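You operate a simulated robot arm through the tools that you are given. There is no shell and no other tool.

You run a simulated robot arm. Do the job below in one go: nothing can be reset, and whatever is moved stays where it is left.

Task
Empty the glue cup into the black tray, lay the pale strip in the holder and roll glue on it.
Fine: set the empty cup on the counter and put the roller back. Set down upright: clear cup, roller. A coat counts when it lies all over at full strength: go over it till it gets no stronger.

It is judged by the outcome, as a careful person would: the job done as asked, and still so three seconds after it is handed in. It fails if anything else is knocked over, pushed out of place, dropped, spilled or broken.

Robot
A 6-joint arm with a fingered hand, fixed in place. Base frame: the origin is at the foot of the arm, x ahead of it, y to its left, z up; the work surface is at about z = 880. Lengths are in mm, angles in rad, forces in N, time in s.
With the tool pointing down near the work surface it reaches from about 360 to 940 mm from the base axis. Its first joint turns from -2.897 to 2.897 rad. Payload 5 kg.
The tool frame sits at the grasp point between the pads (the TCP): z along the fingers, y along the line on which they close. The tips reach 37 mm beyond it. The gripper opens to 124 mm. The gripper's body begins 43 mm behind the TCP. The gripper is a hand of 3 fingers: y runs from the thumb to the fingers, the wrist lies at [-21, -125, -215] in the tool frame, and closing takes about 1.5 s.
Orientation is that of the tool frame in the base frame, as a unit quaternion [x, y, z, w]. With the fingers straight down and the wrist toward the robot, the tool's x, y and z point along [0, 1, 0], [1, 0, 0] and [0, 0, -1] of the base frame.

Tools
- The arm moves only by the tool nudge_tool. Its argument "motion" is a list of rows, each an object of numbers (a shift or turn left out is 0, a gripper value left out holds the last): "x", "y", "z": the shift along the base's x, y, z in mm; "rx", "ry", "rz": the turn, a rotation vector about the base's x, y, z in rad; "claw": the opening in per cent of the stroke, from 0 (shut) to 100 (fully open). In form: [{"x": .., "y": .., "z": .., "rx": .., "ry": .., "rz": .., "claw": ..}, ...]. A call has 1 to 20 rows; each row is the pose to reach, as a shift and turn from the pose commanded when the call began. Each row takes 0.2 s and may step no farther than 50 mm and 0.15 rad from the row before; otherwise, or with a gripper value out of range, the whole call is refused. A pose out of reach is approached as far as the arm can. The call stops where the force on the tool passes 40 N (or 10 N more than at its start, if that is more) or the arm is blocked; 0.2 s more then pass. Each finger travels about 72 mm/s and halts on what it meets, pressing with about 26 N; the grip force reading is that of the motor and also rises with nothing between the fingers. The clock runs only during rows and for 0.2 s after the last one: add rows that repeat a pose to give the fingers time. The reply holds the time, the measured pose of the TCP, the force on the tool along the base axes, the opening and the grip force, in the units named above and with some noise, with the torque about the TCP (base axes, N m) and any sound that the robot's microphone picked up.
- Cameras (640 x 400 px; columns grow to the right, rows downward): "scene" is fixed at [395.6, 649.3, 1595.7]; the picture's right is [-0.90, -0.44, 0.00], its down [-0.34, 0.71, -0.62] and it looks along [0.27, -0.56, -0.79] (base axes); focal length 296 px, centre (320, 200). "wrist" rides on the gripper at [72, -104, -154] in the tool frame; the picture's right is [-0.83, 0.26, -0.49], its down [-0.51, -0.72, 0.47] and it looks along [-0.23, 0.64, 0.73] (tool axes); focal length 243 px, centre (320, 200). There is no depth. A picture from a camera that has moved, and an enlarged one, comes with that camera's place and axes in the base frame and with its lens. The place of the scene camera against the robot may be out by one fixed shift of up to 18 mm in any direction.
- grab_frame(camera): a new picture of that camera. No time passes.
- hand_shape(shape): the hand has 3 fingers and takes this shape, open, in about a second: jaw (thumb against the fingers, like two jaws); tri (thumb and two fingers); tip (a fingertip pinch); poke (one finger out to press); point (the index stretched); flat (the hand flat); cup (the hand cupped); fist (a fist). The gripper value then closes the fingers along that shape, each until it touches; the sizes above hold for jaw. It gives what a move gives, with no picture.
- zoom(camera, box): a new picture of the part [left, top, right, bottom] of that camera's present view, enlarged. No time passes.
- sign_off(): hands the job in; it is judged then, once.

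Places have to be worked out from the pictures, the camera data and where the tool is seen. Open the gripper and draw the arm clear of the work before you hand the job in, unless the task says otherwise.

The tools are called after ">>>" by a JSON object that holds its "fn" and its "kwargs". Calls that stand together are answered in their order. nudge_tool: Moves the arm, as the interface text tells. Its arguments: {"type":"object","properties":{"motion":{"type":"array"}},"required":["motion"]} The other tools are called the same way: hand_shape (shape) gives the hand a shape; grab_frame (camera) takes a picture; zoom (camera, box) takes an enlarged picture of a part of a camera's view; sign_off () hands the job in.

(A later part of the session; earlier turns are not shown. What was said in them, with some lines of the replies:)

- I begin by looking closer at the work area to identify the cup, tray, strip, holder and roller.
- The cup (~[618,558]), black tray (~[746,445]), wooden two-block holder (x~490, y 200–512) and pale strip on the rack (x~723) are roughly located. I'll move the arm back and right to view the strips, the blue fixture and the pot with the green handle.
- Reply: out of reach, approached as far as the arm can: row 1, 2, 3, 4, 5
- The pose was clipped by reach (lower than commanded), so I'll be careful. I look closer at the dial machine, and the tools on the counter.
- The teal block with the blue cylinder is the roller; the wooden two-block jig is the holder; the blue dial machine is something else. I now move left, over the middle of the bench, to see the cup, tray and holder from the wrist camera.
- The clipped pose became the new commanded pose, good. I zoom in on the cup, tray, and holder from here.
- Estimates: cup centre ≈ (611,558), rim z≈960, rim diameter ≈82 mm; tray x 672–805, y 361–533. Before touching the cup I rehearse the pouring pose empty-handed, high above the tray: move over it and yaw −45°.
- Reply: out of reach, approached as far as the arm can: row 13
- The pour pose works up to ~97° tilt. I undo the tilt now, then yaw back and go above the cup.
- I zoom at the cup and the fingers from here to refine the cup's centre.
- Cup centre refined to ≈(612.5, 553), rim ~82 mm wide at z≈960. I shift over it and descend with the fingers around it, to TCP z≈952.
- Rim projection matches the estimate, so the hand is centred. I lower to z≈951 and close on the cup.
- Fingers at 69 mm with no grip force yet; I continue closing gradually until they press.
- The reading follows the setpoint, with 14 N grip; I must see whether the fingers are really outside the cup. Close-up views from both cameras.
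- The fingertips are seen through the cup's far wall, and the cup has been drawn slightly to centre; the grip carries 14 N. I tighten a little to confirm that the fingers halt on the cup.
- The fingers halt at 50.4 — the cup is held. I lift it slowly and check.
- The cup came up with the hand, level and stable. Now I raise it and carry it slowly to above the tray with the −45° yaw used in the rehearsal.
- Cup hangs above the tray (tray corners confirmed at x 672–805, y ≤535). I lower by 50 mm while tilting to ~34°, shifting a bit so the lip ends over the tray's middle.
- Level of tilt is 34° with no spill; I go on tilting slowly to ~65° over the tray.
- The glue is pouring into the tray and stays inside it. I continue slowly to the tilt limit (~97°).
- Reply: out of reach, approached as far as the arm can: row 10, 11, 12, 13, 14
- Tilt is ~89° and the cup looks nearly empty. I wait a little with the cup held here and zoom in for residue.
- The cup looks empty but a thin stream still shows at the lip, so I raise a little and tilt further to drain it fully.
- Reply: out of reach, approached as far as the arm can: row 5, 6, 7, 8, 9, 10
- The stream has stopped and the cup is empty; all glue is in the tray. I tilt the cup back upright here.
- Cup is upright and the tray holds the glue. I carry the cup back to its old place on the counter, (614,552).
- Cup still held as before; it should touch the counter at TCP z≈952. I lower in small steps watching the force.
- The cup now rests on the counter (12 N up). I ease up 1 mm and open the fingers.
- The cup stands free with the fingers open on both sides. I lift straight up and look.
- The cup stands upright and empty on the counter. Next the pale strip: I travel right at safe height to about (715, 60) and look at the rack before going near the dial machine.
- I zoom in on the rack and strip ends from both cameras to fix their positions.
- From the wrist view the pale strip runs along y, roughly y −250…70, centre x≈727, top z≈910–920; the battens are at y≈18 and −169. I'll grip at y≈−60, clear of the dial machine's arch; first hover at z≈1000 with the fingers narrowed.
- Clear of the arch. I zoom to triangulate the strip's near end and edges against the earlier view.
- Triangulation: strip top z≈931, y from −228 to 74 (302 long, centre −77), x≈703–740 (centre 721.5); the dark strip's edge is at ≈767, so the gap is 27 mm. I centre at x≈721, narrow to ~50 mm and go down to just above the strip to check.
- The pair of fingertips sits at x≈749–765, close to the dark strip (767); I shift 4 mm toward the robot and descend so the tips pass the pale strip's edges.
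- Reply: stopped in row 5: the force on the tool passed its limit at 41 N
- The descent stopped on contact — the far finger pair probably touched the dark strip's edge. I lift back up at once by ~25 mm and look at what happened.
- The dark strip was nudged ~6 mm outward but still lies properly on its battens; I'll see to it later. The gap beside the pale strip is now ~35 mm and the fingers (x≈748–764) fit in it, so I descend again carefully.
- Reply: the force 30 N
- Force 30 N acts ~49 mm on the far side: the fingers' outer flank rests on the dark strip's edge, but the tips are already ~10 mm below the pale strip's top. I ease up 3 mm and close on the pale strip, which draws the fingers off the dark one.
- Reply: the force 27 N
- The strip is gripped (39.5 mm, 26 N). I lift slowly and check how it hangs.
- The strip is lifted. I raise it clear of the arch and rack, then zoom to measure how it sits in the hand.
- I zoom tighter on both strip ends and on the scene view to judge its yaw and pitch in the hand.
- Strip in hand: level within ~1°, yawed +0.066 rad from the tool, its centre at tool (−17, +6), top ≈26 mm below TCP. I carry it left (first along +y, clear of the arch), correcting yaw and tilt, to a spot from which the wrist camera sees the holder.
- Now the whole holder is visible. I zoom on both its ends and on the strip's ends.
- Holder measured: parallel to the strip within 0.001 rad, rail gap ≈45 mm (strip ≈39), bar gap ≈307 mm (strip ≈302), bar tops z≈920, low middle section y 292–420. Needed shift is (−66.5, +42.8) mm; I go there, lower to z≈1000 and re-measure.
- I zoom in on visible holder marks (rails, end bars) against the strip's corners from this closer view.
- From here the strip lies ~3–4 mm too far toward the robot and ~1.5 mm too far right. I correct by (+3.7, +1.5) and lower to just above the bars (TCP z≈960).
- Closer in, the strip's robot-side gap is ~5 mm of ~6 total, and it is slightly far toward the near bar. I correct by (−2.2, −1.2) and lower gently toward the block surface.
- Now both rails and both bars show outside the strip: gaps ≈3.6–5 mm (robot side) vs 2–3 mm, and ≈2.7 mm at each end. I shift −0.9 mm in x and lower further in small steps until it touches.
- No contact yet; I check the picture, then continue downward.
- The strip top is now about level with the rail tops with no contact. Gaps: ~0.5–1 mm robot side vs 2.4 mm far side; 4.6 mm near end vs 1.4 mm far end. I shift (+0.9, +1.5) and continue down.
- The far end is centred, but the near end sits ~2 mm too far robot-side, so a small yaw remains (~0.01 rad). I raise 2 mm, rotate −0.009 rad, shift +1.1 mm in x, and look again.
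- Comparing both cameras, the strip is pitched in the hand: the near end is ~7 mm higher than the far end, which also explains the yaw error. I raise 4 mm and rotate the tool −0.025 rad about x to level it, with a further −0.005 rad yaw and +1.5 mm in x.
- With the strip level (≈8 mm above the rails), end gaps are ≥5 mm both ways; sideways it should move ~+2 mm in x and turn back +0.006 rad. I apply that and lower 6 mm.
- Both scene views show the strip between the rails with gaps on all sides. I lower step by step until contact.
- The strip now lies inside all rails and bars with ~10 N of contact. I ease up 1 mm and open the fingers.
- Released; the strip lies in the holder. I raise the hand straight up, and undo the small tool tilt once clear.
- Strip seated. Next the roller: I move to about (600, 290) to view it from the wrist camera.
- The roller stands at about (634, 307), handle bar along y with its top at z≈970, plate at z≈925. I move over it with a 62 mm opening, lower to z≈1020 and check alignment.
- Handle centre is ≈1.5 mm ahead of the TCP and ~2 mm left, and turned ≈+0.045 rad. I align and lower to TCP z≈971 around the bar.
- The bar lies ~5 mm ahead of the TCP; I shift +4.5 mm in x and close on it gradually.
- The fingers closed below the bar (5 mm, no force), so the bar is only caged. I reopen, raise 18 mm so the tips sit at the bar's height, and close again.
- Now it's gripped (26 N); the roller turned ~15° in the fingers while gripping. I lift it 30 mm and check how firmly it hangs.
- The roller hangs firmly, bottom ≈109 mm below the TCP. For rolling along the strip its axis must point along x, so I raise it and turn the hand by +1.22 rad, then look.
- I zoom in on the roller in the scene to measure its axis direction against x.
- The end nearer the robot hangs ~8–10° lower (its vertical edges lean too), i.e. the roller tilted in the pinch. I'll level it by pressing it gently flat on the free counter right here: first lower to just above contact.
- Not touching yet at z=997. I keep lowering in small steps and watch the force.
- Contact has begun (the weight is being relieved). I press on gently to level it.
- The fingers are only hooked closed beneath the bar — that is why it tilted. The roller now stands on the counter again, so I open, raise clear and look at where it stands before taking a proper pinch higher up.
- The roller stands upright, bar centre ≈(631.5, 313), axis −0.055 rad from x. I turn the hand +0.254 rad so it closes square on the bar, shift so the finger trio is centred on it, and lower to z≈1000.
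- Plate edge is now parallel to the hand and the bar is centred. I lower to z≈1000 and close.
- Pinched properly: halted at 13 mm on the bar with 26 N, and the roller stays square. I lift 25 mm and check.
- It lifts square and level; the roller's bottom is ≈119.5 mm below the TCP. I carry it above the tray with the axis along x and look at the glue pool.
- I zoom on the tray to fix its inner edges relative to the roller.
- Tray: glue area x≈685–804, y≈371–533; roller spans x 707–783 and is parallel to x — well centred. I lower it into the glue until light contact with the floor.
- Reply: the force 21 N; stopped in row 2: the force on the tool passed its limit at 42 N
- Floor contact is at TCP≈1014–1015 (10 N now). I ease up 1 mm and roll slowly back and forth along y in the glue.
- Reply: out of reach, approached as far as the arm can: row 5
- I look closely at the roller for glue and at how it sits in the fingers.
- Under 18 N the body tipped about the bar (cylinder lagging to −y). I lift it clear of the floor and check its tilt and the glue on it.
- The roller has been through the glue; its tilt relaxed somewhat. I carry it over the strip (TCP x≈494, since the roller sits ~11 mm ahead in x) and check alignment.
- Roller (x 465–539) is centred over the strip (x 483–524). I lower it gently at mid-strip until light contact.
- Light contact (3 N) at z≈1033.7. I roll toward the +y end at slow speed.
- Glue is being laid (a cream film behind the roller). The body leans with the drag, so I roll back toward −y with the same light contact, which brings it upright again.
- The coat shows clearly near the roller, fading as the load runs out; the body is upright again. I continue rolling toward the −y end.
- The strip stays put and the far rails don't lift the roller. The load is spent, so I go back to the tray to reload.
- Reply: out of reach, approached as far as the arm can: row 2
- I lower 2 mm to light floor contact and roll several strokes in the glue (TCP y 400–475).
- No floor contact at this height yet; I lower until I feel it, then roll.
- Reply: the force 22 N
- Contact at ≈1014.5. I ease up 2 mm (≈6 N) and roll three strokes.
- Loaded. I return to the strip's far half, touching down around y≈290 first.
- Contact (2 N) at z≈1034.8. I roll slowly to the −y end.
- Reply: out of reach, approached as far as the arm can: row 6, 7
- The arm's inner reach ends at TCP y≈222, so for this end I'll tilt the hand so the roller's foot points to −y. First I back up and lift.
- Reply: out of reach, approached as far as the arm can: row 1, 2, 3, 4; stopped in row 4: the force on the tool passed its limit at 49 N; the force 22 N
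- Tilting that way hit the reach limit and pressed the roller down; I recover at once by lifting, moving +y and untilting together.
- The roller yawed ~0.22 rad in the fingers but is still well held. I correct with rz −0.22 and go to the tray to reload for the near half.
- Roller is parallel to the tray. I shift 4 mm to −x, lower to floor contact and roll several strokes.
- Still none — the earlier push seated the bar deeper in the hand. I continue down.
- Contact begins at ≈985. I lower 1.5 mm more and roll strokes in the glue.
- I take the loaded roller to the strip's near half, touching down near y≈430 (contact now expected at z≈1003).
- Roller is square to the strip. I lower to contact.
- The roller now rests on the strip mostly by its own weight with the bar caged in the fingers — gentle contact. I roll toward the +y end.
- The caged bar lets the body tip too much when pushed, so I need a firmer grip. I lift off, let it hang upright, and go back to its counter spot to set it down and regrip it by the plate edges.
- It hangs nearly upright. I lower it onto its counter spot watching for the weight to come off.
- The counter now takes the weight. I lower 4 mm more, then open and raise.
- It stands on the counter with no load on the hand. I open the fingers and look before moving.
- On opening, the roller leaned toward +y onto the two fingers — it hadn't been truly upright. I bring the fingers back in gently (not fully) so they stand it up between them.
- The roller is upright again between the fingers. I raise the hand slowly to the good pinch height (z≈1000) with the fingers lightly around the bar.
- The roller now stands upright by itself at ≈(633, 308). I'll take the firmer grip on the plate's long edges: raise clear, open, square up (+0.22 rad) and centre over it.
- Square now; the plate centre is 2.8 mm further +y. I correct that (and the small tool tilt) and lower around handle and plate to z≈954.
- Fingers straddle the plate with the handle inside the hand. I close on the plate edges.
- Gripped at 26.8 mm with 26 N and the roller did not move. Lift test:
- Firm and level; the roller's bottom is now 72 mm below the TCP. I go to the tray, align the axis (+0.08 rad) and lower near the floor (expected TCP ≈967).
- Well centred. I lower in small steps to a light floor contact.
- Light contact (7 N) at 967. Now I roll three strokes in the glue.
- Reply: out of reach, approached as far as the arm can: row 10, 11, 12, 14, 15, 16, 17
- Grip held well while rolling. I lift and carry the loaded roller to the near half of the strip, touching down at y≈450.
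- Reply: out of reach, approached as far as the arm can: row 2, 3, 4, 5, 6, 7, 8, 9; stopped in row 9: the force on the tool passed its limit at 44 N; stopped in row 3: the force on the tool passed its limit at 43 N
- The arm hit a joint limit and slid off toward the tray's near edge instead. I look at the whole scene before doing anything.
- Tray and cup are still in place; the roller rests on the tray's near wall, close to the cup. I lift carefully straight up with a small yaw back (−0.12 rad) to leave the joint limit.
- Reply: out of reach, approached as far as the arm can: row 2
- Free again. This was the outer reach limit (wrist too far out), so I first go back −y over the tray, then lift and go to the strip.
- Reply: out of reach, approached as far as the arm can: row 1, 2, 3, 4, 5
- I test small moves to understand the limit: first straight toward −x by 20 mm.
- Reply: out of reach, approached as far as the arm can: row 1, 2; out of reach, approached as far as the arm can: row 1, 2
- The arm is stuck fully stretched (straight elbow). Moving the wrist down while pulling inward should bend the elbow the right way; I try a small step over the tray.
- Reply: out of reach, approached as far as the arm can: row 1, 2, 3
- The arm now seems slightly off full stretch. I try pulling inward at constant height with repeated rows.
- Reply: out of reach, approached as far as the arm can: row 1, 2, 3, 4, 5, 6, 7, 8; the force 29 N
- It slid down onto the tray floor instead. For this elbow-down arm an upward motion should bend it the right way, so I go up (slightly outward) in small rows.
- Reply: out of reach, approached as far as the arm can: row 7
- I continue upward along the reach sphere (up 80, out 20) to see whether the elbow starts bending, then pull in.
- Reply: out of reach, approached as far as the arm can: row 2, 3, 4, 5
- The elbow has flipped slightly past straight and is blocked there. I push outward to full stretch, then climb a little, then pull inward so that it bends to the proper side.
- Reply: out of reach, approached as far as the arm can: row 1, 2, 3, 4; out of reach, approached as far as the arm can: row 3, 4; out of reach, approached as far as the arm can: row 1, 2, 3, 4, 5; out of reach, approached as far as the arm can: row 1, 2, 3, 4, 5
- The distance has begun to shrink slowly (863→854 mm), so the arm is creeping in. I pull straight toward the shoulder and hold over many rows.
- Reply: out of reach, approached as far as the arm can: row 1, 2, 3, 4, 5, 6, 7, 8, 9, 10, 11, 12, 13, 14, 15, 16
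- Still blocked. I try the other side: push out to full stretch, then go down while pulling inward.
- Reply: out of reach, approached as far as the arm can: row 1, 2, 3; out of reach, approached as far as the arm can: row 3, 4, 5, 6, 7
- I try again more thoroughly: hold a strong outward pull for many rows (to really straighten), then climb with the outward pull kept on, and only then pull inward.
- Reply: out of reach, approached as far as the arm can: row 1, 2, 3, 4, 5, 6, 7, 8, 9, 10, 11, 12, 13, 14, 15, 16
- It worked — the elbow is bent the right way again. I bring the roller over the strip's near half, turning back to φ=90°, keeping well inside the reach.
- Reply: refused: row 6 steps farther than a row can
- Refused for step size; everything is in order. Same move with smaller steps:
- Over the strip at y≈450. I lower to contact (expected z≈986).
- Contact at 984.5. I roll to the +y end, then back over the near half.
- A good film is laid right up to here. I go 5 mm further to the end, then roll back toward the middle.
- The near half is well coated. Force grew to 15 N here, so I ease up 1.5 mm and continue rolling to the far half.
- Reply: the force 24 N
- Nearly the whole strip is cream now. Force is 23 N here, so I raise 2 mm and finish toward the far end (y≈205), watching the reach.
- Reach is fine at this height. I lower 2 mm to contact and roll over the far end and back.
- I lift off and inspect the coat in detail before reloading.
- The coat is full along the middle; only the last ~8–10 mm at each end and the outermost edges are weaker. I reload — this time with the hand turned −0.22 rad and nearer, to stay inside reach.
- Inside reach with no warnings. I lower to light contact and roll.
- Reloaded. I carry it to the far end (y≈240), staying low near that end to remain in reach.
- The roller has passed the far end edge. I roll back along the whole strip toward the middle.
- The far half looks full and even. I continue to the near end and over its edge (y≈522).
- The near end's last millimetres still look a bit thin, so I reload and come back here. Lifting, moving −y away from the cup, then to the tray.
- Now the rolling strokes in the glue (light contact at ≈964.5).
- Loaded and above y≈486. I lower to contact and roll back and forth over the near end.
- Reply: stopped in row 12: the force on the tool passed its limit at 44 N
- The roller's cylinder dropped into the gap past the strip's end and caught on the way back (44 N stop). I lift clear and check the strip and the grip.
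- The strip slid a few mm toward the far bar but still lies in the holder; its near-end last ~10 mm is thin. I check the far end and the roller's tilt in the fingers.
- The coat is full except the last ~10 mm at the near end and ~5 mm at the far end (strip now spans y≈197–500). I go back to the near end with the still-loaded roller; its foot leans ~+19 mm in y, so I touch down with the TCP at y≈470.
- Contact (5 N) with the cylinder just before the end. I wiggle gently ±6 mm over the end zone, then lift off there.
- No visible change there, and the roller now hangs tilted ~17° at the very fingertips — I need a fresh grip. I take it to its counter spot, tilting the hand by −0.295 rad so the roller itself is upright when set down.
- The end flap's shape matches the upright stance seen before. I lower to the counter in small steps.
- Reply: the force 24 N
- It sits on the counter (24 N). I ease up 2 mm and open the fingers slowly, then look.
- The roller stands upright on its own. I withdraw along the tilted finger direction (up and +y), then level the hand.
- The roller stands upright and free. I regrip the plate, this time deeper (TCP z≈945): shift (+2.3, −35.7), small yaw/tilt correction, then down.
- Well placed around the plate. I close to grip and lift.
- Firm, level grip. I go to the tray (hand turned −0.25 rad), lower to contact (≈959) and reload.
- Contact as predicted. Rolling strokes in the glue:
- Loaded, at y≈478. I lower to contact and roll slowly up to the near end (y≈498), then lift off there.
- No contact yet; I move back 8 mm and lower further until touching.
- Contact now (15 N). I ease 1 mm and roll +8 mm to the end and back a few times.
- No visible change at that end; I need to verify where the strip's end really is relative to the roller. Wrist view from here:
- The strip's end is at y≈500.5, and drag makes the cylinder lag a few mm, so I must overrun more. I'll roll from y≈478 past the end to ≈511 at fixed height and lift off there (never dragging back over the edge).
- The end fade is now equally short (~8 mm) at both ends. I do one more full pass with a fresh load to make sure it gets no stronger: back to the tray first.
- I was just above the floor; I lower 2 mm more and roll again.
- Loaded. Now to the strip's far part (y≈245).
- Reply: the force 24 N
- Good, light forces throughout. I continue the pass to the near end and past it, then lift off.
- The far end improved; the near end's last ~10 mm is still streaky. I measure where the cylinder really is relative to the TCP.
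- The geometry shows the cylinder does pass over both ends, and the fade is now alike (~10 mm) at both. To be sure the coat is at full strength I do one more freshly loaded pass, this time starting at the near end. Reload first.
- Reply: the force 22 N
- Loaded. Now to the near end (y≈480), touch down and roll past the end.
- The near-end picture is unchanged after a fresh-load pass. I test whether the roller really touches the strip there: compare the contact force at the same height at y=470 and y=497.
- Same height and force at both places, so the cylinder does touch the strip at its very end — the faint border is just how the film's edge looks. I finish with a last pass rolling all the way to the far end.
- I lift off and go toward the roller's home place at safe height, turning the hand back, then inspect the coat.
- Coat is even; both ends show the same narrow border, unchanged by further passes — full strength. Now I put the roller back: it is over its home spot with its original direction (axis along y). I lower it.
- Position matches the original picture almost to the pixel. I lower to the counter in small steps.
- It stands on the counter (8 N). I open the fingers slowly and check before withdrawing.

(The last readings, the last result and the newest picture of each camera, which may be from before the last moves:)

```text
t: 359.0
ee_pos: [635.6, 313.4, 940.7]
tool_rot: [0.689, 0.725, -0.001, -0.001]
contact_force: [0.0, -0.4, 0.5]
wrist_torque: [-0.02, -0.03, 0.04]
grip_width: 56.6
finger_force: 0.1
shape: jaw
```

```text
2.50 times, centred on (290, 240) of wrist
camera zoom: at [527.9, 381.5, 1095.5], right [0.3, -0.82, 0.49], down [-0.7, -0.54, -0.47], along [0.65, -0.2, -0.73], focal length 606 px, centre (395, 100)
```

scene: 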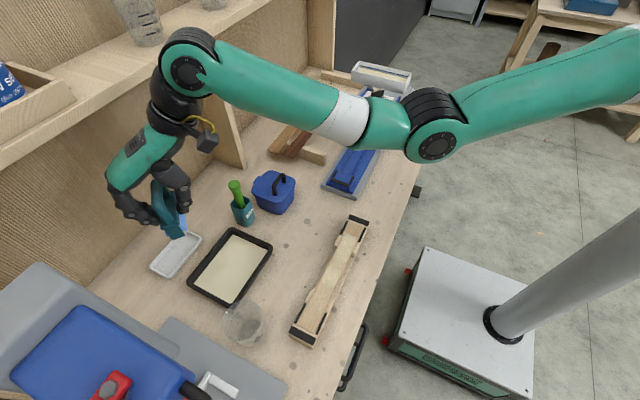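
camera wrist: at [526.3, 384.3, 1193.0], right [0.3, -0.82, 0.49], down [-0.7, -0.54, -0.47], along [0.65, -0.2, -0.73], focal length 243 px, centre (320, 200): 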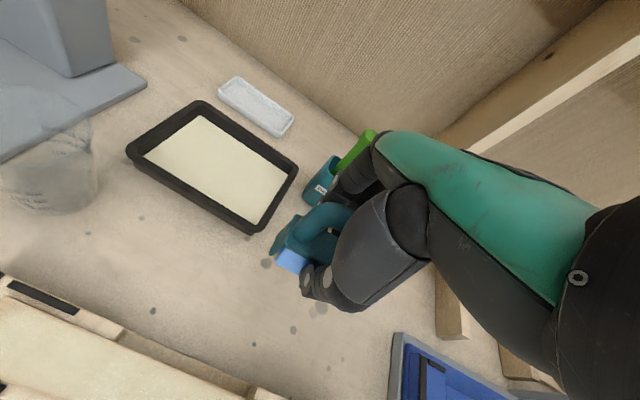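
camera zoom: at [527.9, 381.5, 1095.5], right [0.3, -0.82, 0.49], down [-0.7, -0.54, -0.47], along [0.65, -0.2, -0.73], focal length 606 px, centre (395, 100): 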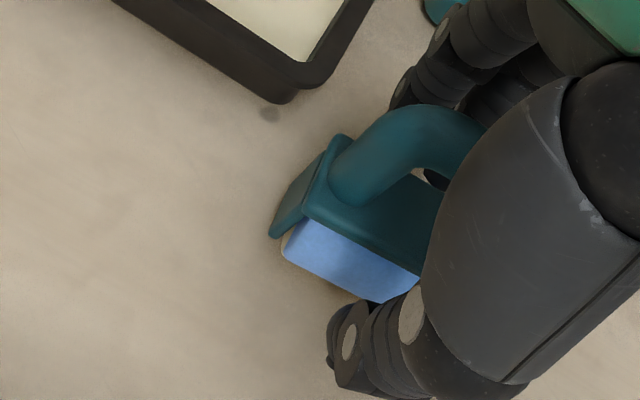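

The roller stands upright by itself. I withdraw straight up.

>>> {"fn": "nudge_tool", "kwargs": {"motion": [{"z": 10}, {"z": 25}, {"z": 45}, {"z": 70}, {"z": 100}, {"z": 140}, {"z": 170}]}}

>>> {"fn": "grab_frame", "kwargs": {"camera": "wrist"}}

>>> {"fn": "grab_frame", "kwargs": {"camera": "scene"}}

>>> {"fn": "zoom", "kwargs": {"camera": "scene", "box": [260, 70, 370, 180]}}

```text
t: 360.6
ee_pos: [636.8, 317.3, 1112.2]
tool_rot: [0.689, 0.725, -0.001, -0.001]
contact_force: [-0.5, 0.2, -0.2]
wrist_torque: [-0.05, 0.0, 0.01]
grip_width: 56.6
finger_force: 0.0
shape: jaw
```

```text
taken
camera wrist: at [529.8, 382.9, 1267.3], right [0.3, -0.82, 0.49], down [-0.7, -0.54, -0.47], along [0.65, -0.2, -0.73], focal length 243 px, centre (320, 200)
```

wrist: 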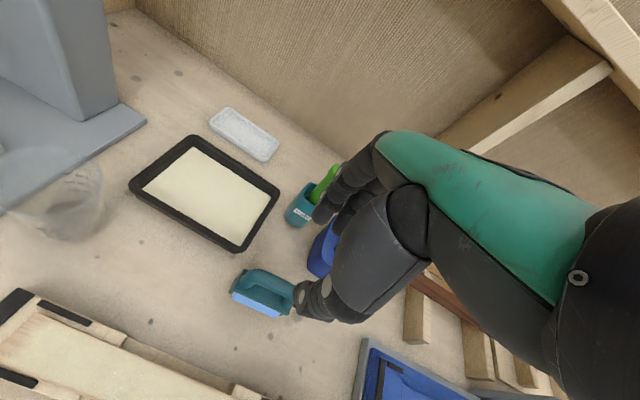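

```text
taken
```

scene: 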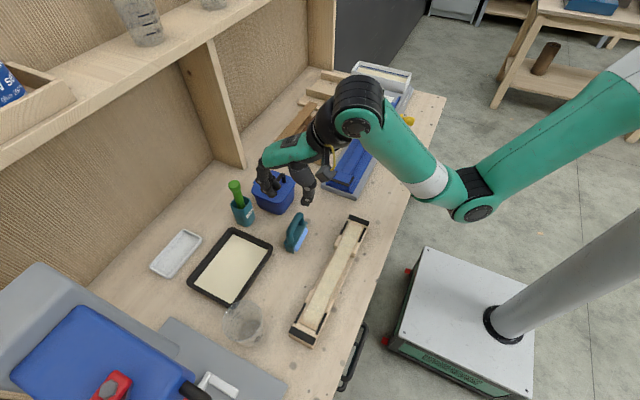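

```text
3.64 times, centred on (315, 125) of scene
camera zoom: at [395.6, 649.3, 1595.7], right [-0.9, -0.44, 0.0], down [-0.34, 0.71, -0.62], along [0.27, -0.56, -0.79], focal length 1075 px, centre (338, 473)
```

zoom: 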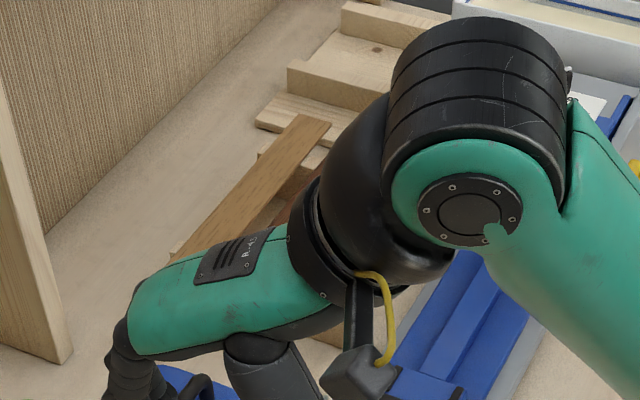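

The roller is back upright at its place. I move the hand aside to see the rack, as the dark strip had been nudged slightly.

>>> {"fn": "nudge_tool", "kwargs": {"motion": [{"y": 40}, {"x": 5, "y": 80}, {"x": 10, "y": 120}, {"x": 10, "y": 140}]}}

>>> {"fn": "grab_frame", "kwargs": {"camera": "scene"}}

>>> {"fn": "zoom", "kwargs": {"camera": "scene", "box": [240, 60, 420, 220]}}

>>> {"fn": "zoom", "kwargs": {"camera": "scene", "box": [260, 70, 370, 180]}}

```text
t: 361.6
ee_pos: [644.8, 451.8, 1110.3]
tool_rot: [0.689, 0.725, 0.0, 0.0]
contact_force: [-0.8, 0.2, -0.2]
wrist_torque: [-0.02, 0.0, -0.01]
grip_width: 56.6
finger_force: 0.1
shape: jaw
```

```text
taken
```

scene: 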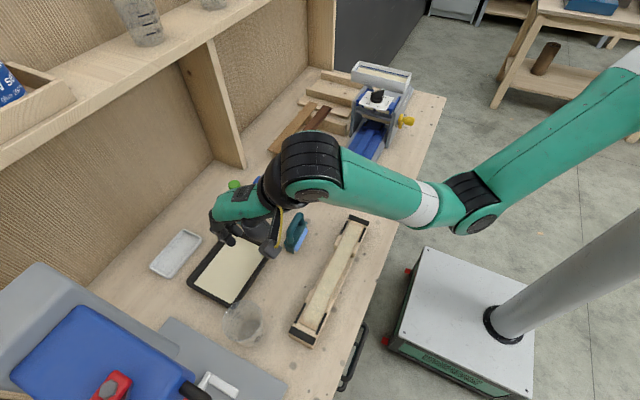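

```text
2.50 times, centred on (330, 140) of scene
camera zoom: at [395.6, 649.3, 1595.7], right [-0.9, -0.44, 0.0], down [-0.34, 0.71, -0.62], along [0.27, -0.56, -0.79], focal length 739 px, centre (295, 350)
```

zoom: 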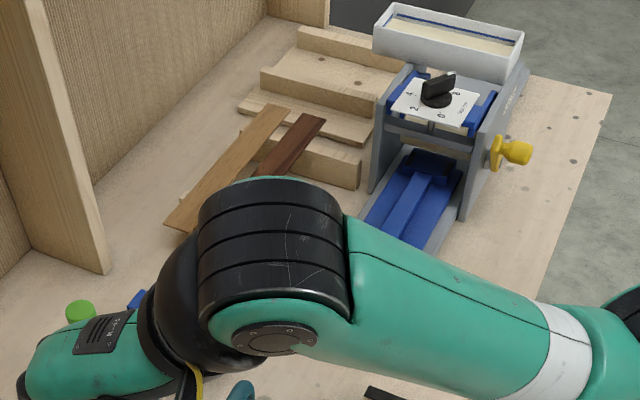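

```text
3.64 times, centred on (315, 125) of scene
camera zoom: at [395.6, 649.3, 1595.7], right [-0.9, -0.44, 0.0], down [-0.34, 0.71, -0.62], along [0.27, -0.56, -0.79], focal length 1075 px, centre (338, 473)
```

zoom: 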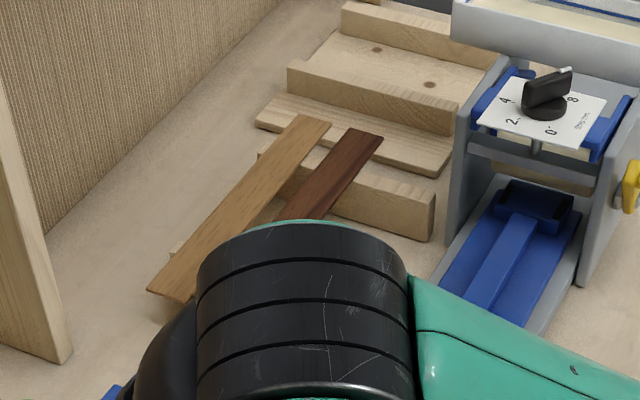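

Only the dark strip's near end is a few mm off; it lies fine on its battens. I return the hand to its clear starting area, open it fully, and take a last look.

>>> {"fn": "nudge_tool", "kwargs": {"motion": [{"x": 10, "y": -40, "z": 20, "claw": 70}, {"x": 20, "y": -80, "z": 40, "claw": 100}, {"x": 30, "y": -120, "z": 60}, {"x": 45, "y": -160, "z": 80}, {"x": 60, "y": -200, "z": 100}, {"x": 71, "y": -240, "z": 115}, {"x": 71, "y": -250, "z": 120}]}}

>>> {"fn": "grab_frame", "kwargs": {"camera": "scene"}}

>>> {"fn": "grab_frame", "kwargs": {"camera": "wrist"}}

>>> {"fn": "zoom", "kwargs": {"camera": "scene", "box": [210, 190, 370, 360]}}

```text
t: 363.2
ee_pos: [715.6, 203.1, 1230.8]
tool_rot: [0.689, 0.725, -0.002, -0.001]
contact_force: [-0.5, -0.4, -0.5]
wrist_torque: [0.0, 0.02, -0.01]
grip_width: 123.6
finger_force: 0.1
shape: jaw
```

```text
taken
```

scene: 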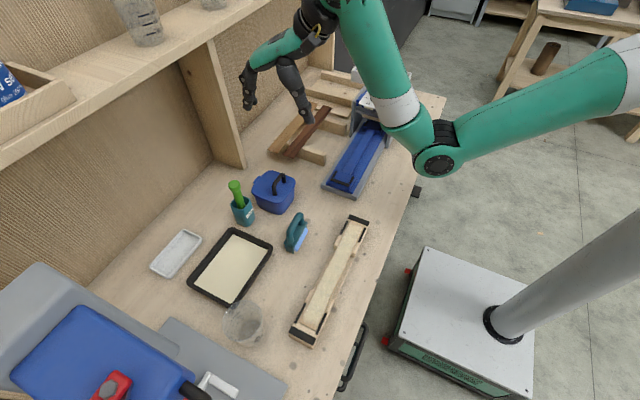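

```text
taken
camera wrist: at [607.5, 270.5, 1386.3], right [0.3, -0.82, 0.49], down [-0.7, -0.54, -0.47], along [0.65, -0.2, -0.73], focal length 243 px, centre (320, 200)
```

wrist: 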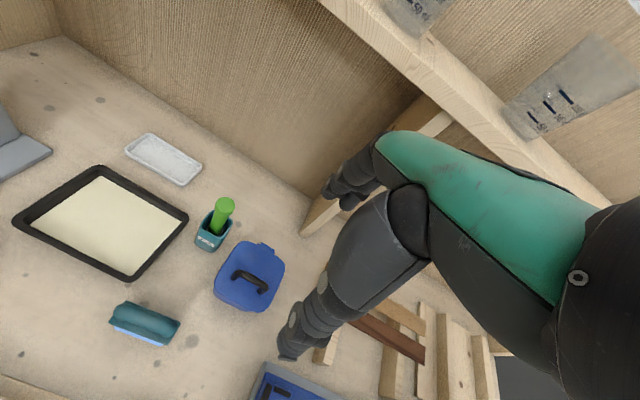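

```text
2.35 times, centred on (290, 275) of scene
camera zoom: at [395.6, 649.3, 1595.7], right [-0.9, -0.44, 0.0], down [-0.34, 0.71, -0.62], along [0.27, -0.56, -0.79], focal length 696 px, centre (391, 24)
```

zoom: 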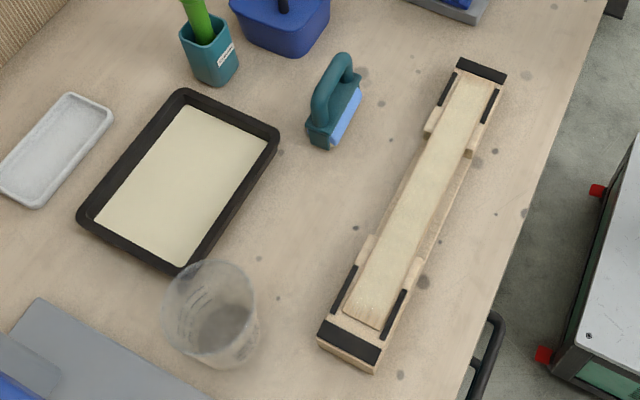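

>>> {"fn": "zoom", "kwargs": {"camera": "scene", "box": [250, 80, 350, 180]}}

```text
4.00 times, centred on (300, 130) of scene
camera zoom: at [395.6, 649.3, 1595.7], right [-0.9, -0.44, 0.0], down [-0.34, 0.71, -0.62], along [0.27, -0.56, -0.79], focal length 1183 px, centre (400, 480)
```

zoom: 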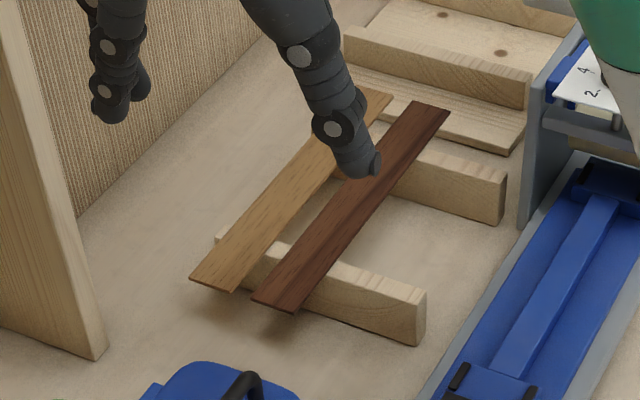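

The glue is in the black tray, the empty cup stands upright on the counter, and the coated pale strip lies in the holder. The roller is back upright at its place, and the other strips rest on their rack. The hand is open and clear, so I hand the job in.

>>> {"fn": "sign_off", "kwargs": {}}

```text
The job is handed in.
```

I've handed the job in. The glue is in the black tray, the pale strip is in the holder with glue rolled on it, and the empty cup and the roller stand upright. The cup is back at its old spot on the counter and the roller is in its original place. There are three things to know:

- **Coat:** it looks even along the strip, but about the last 10 mm at each end still look thinner. Further passes over the ends with fresh glue made no visible difference. I took that as the coat getting no stronger, but I could not confirm the ends are at full strength.
- **Pale strip:** the roller caught its end once, so the strip slid about 8 mm towards the far end of the holder. It still lies between the rails and end bars.
- **Dark strip:** my fingers nudged one end of it about 6 mm while I picked up the pale one. It still lies flat on its rack, and I left it there.

I saw no spilled glue and nothing else knocked over or dropped.
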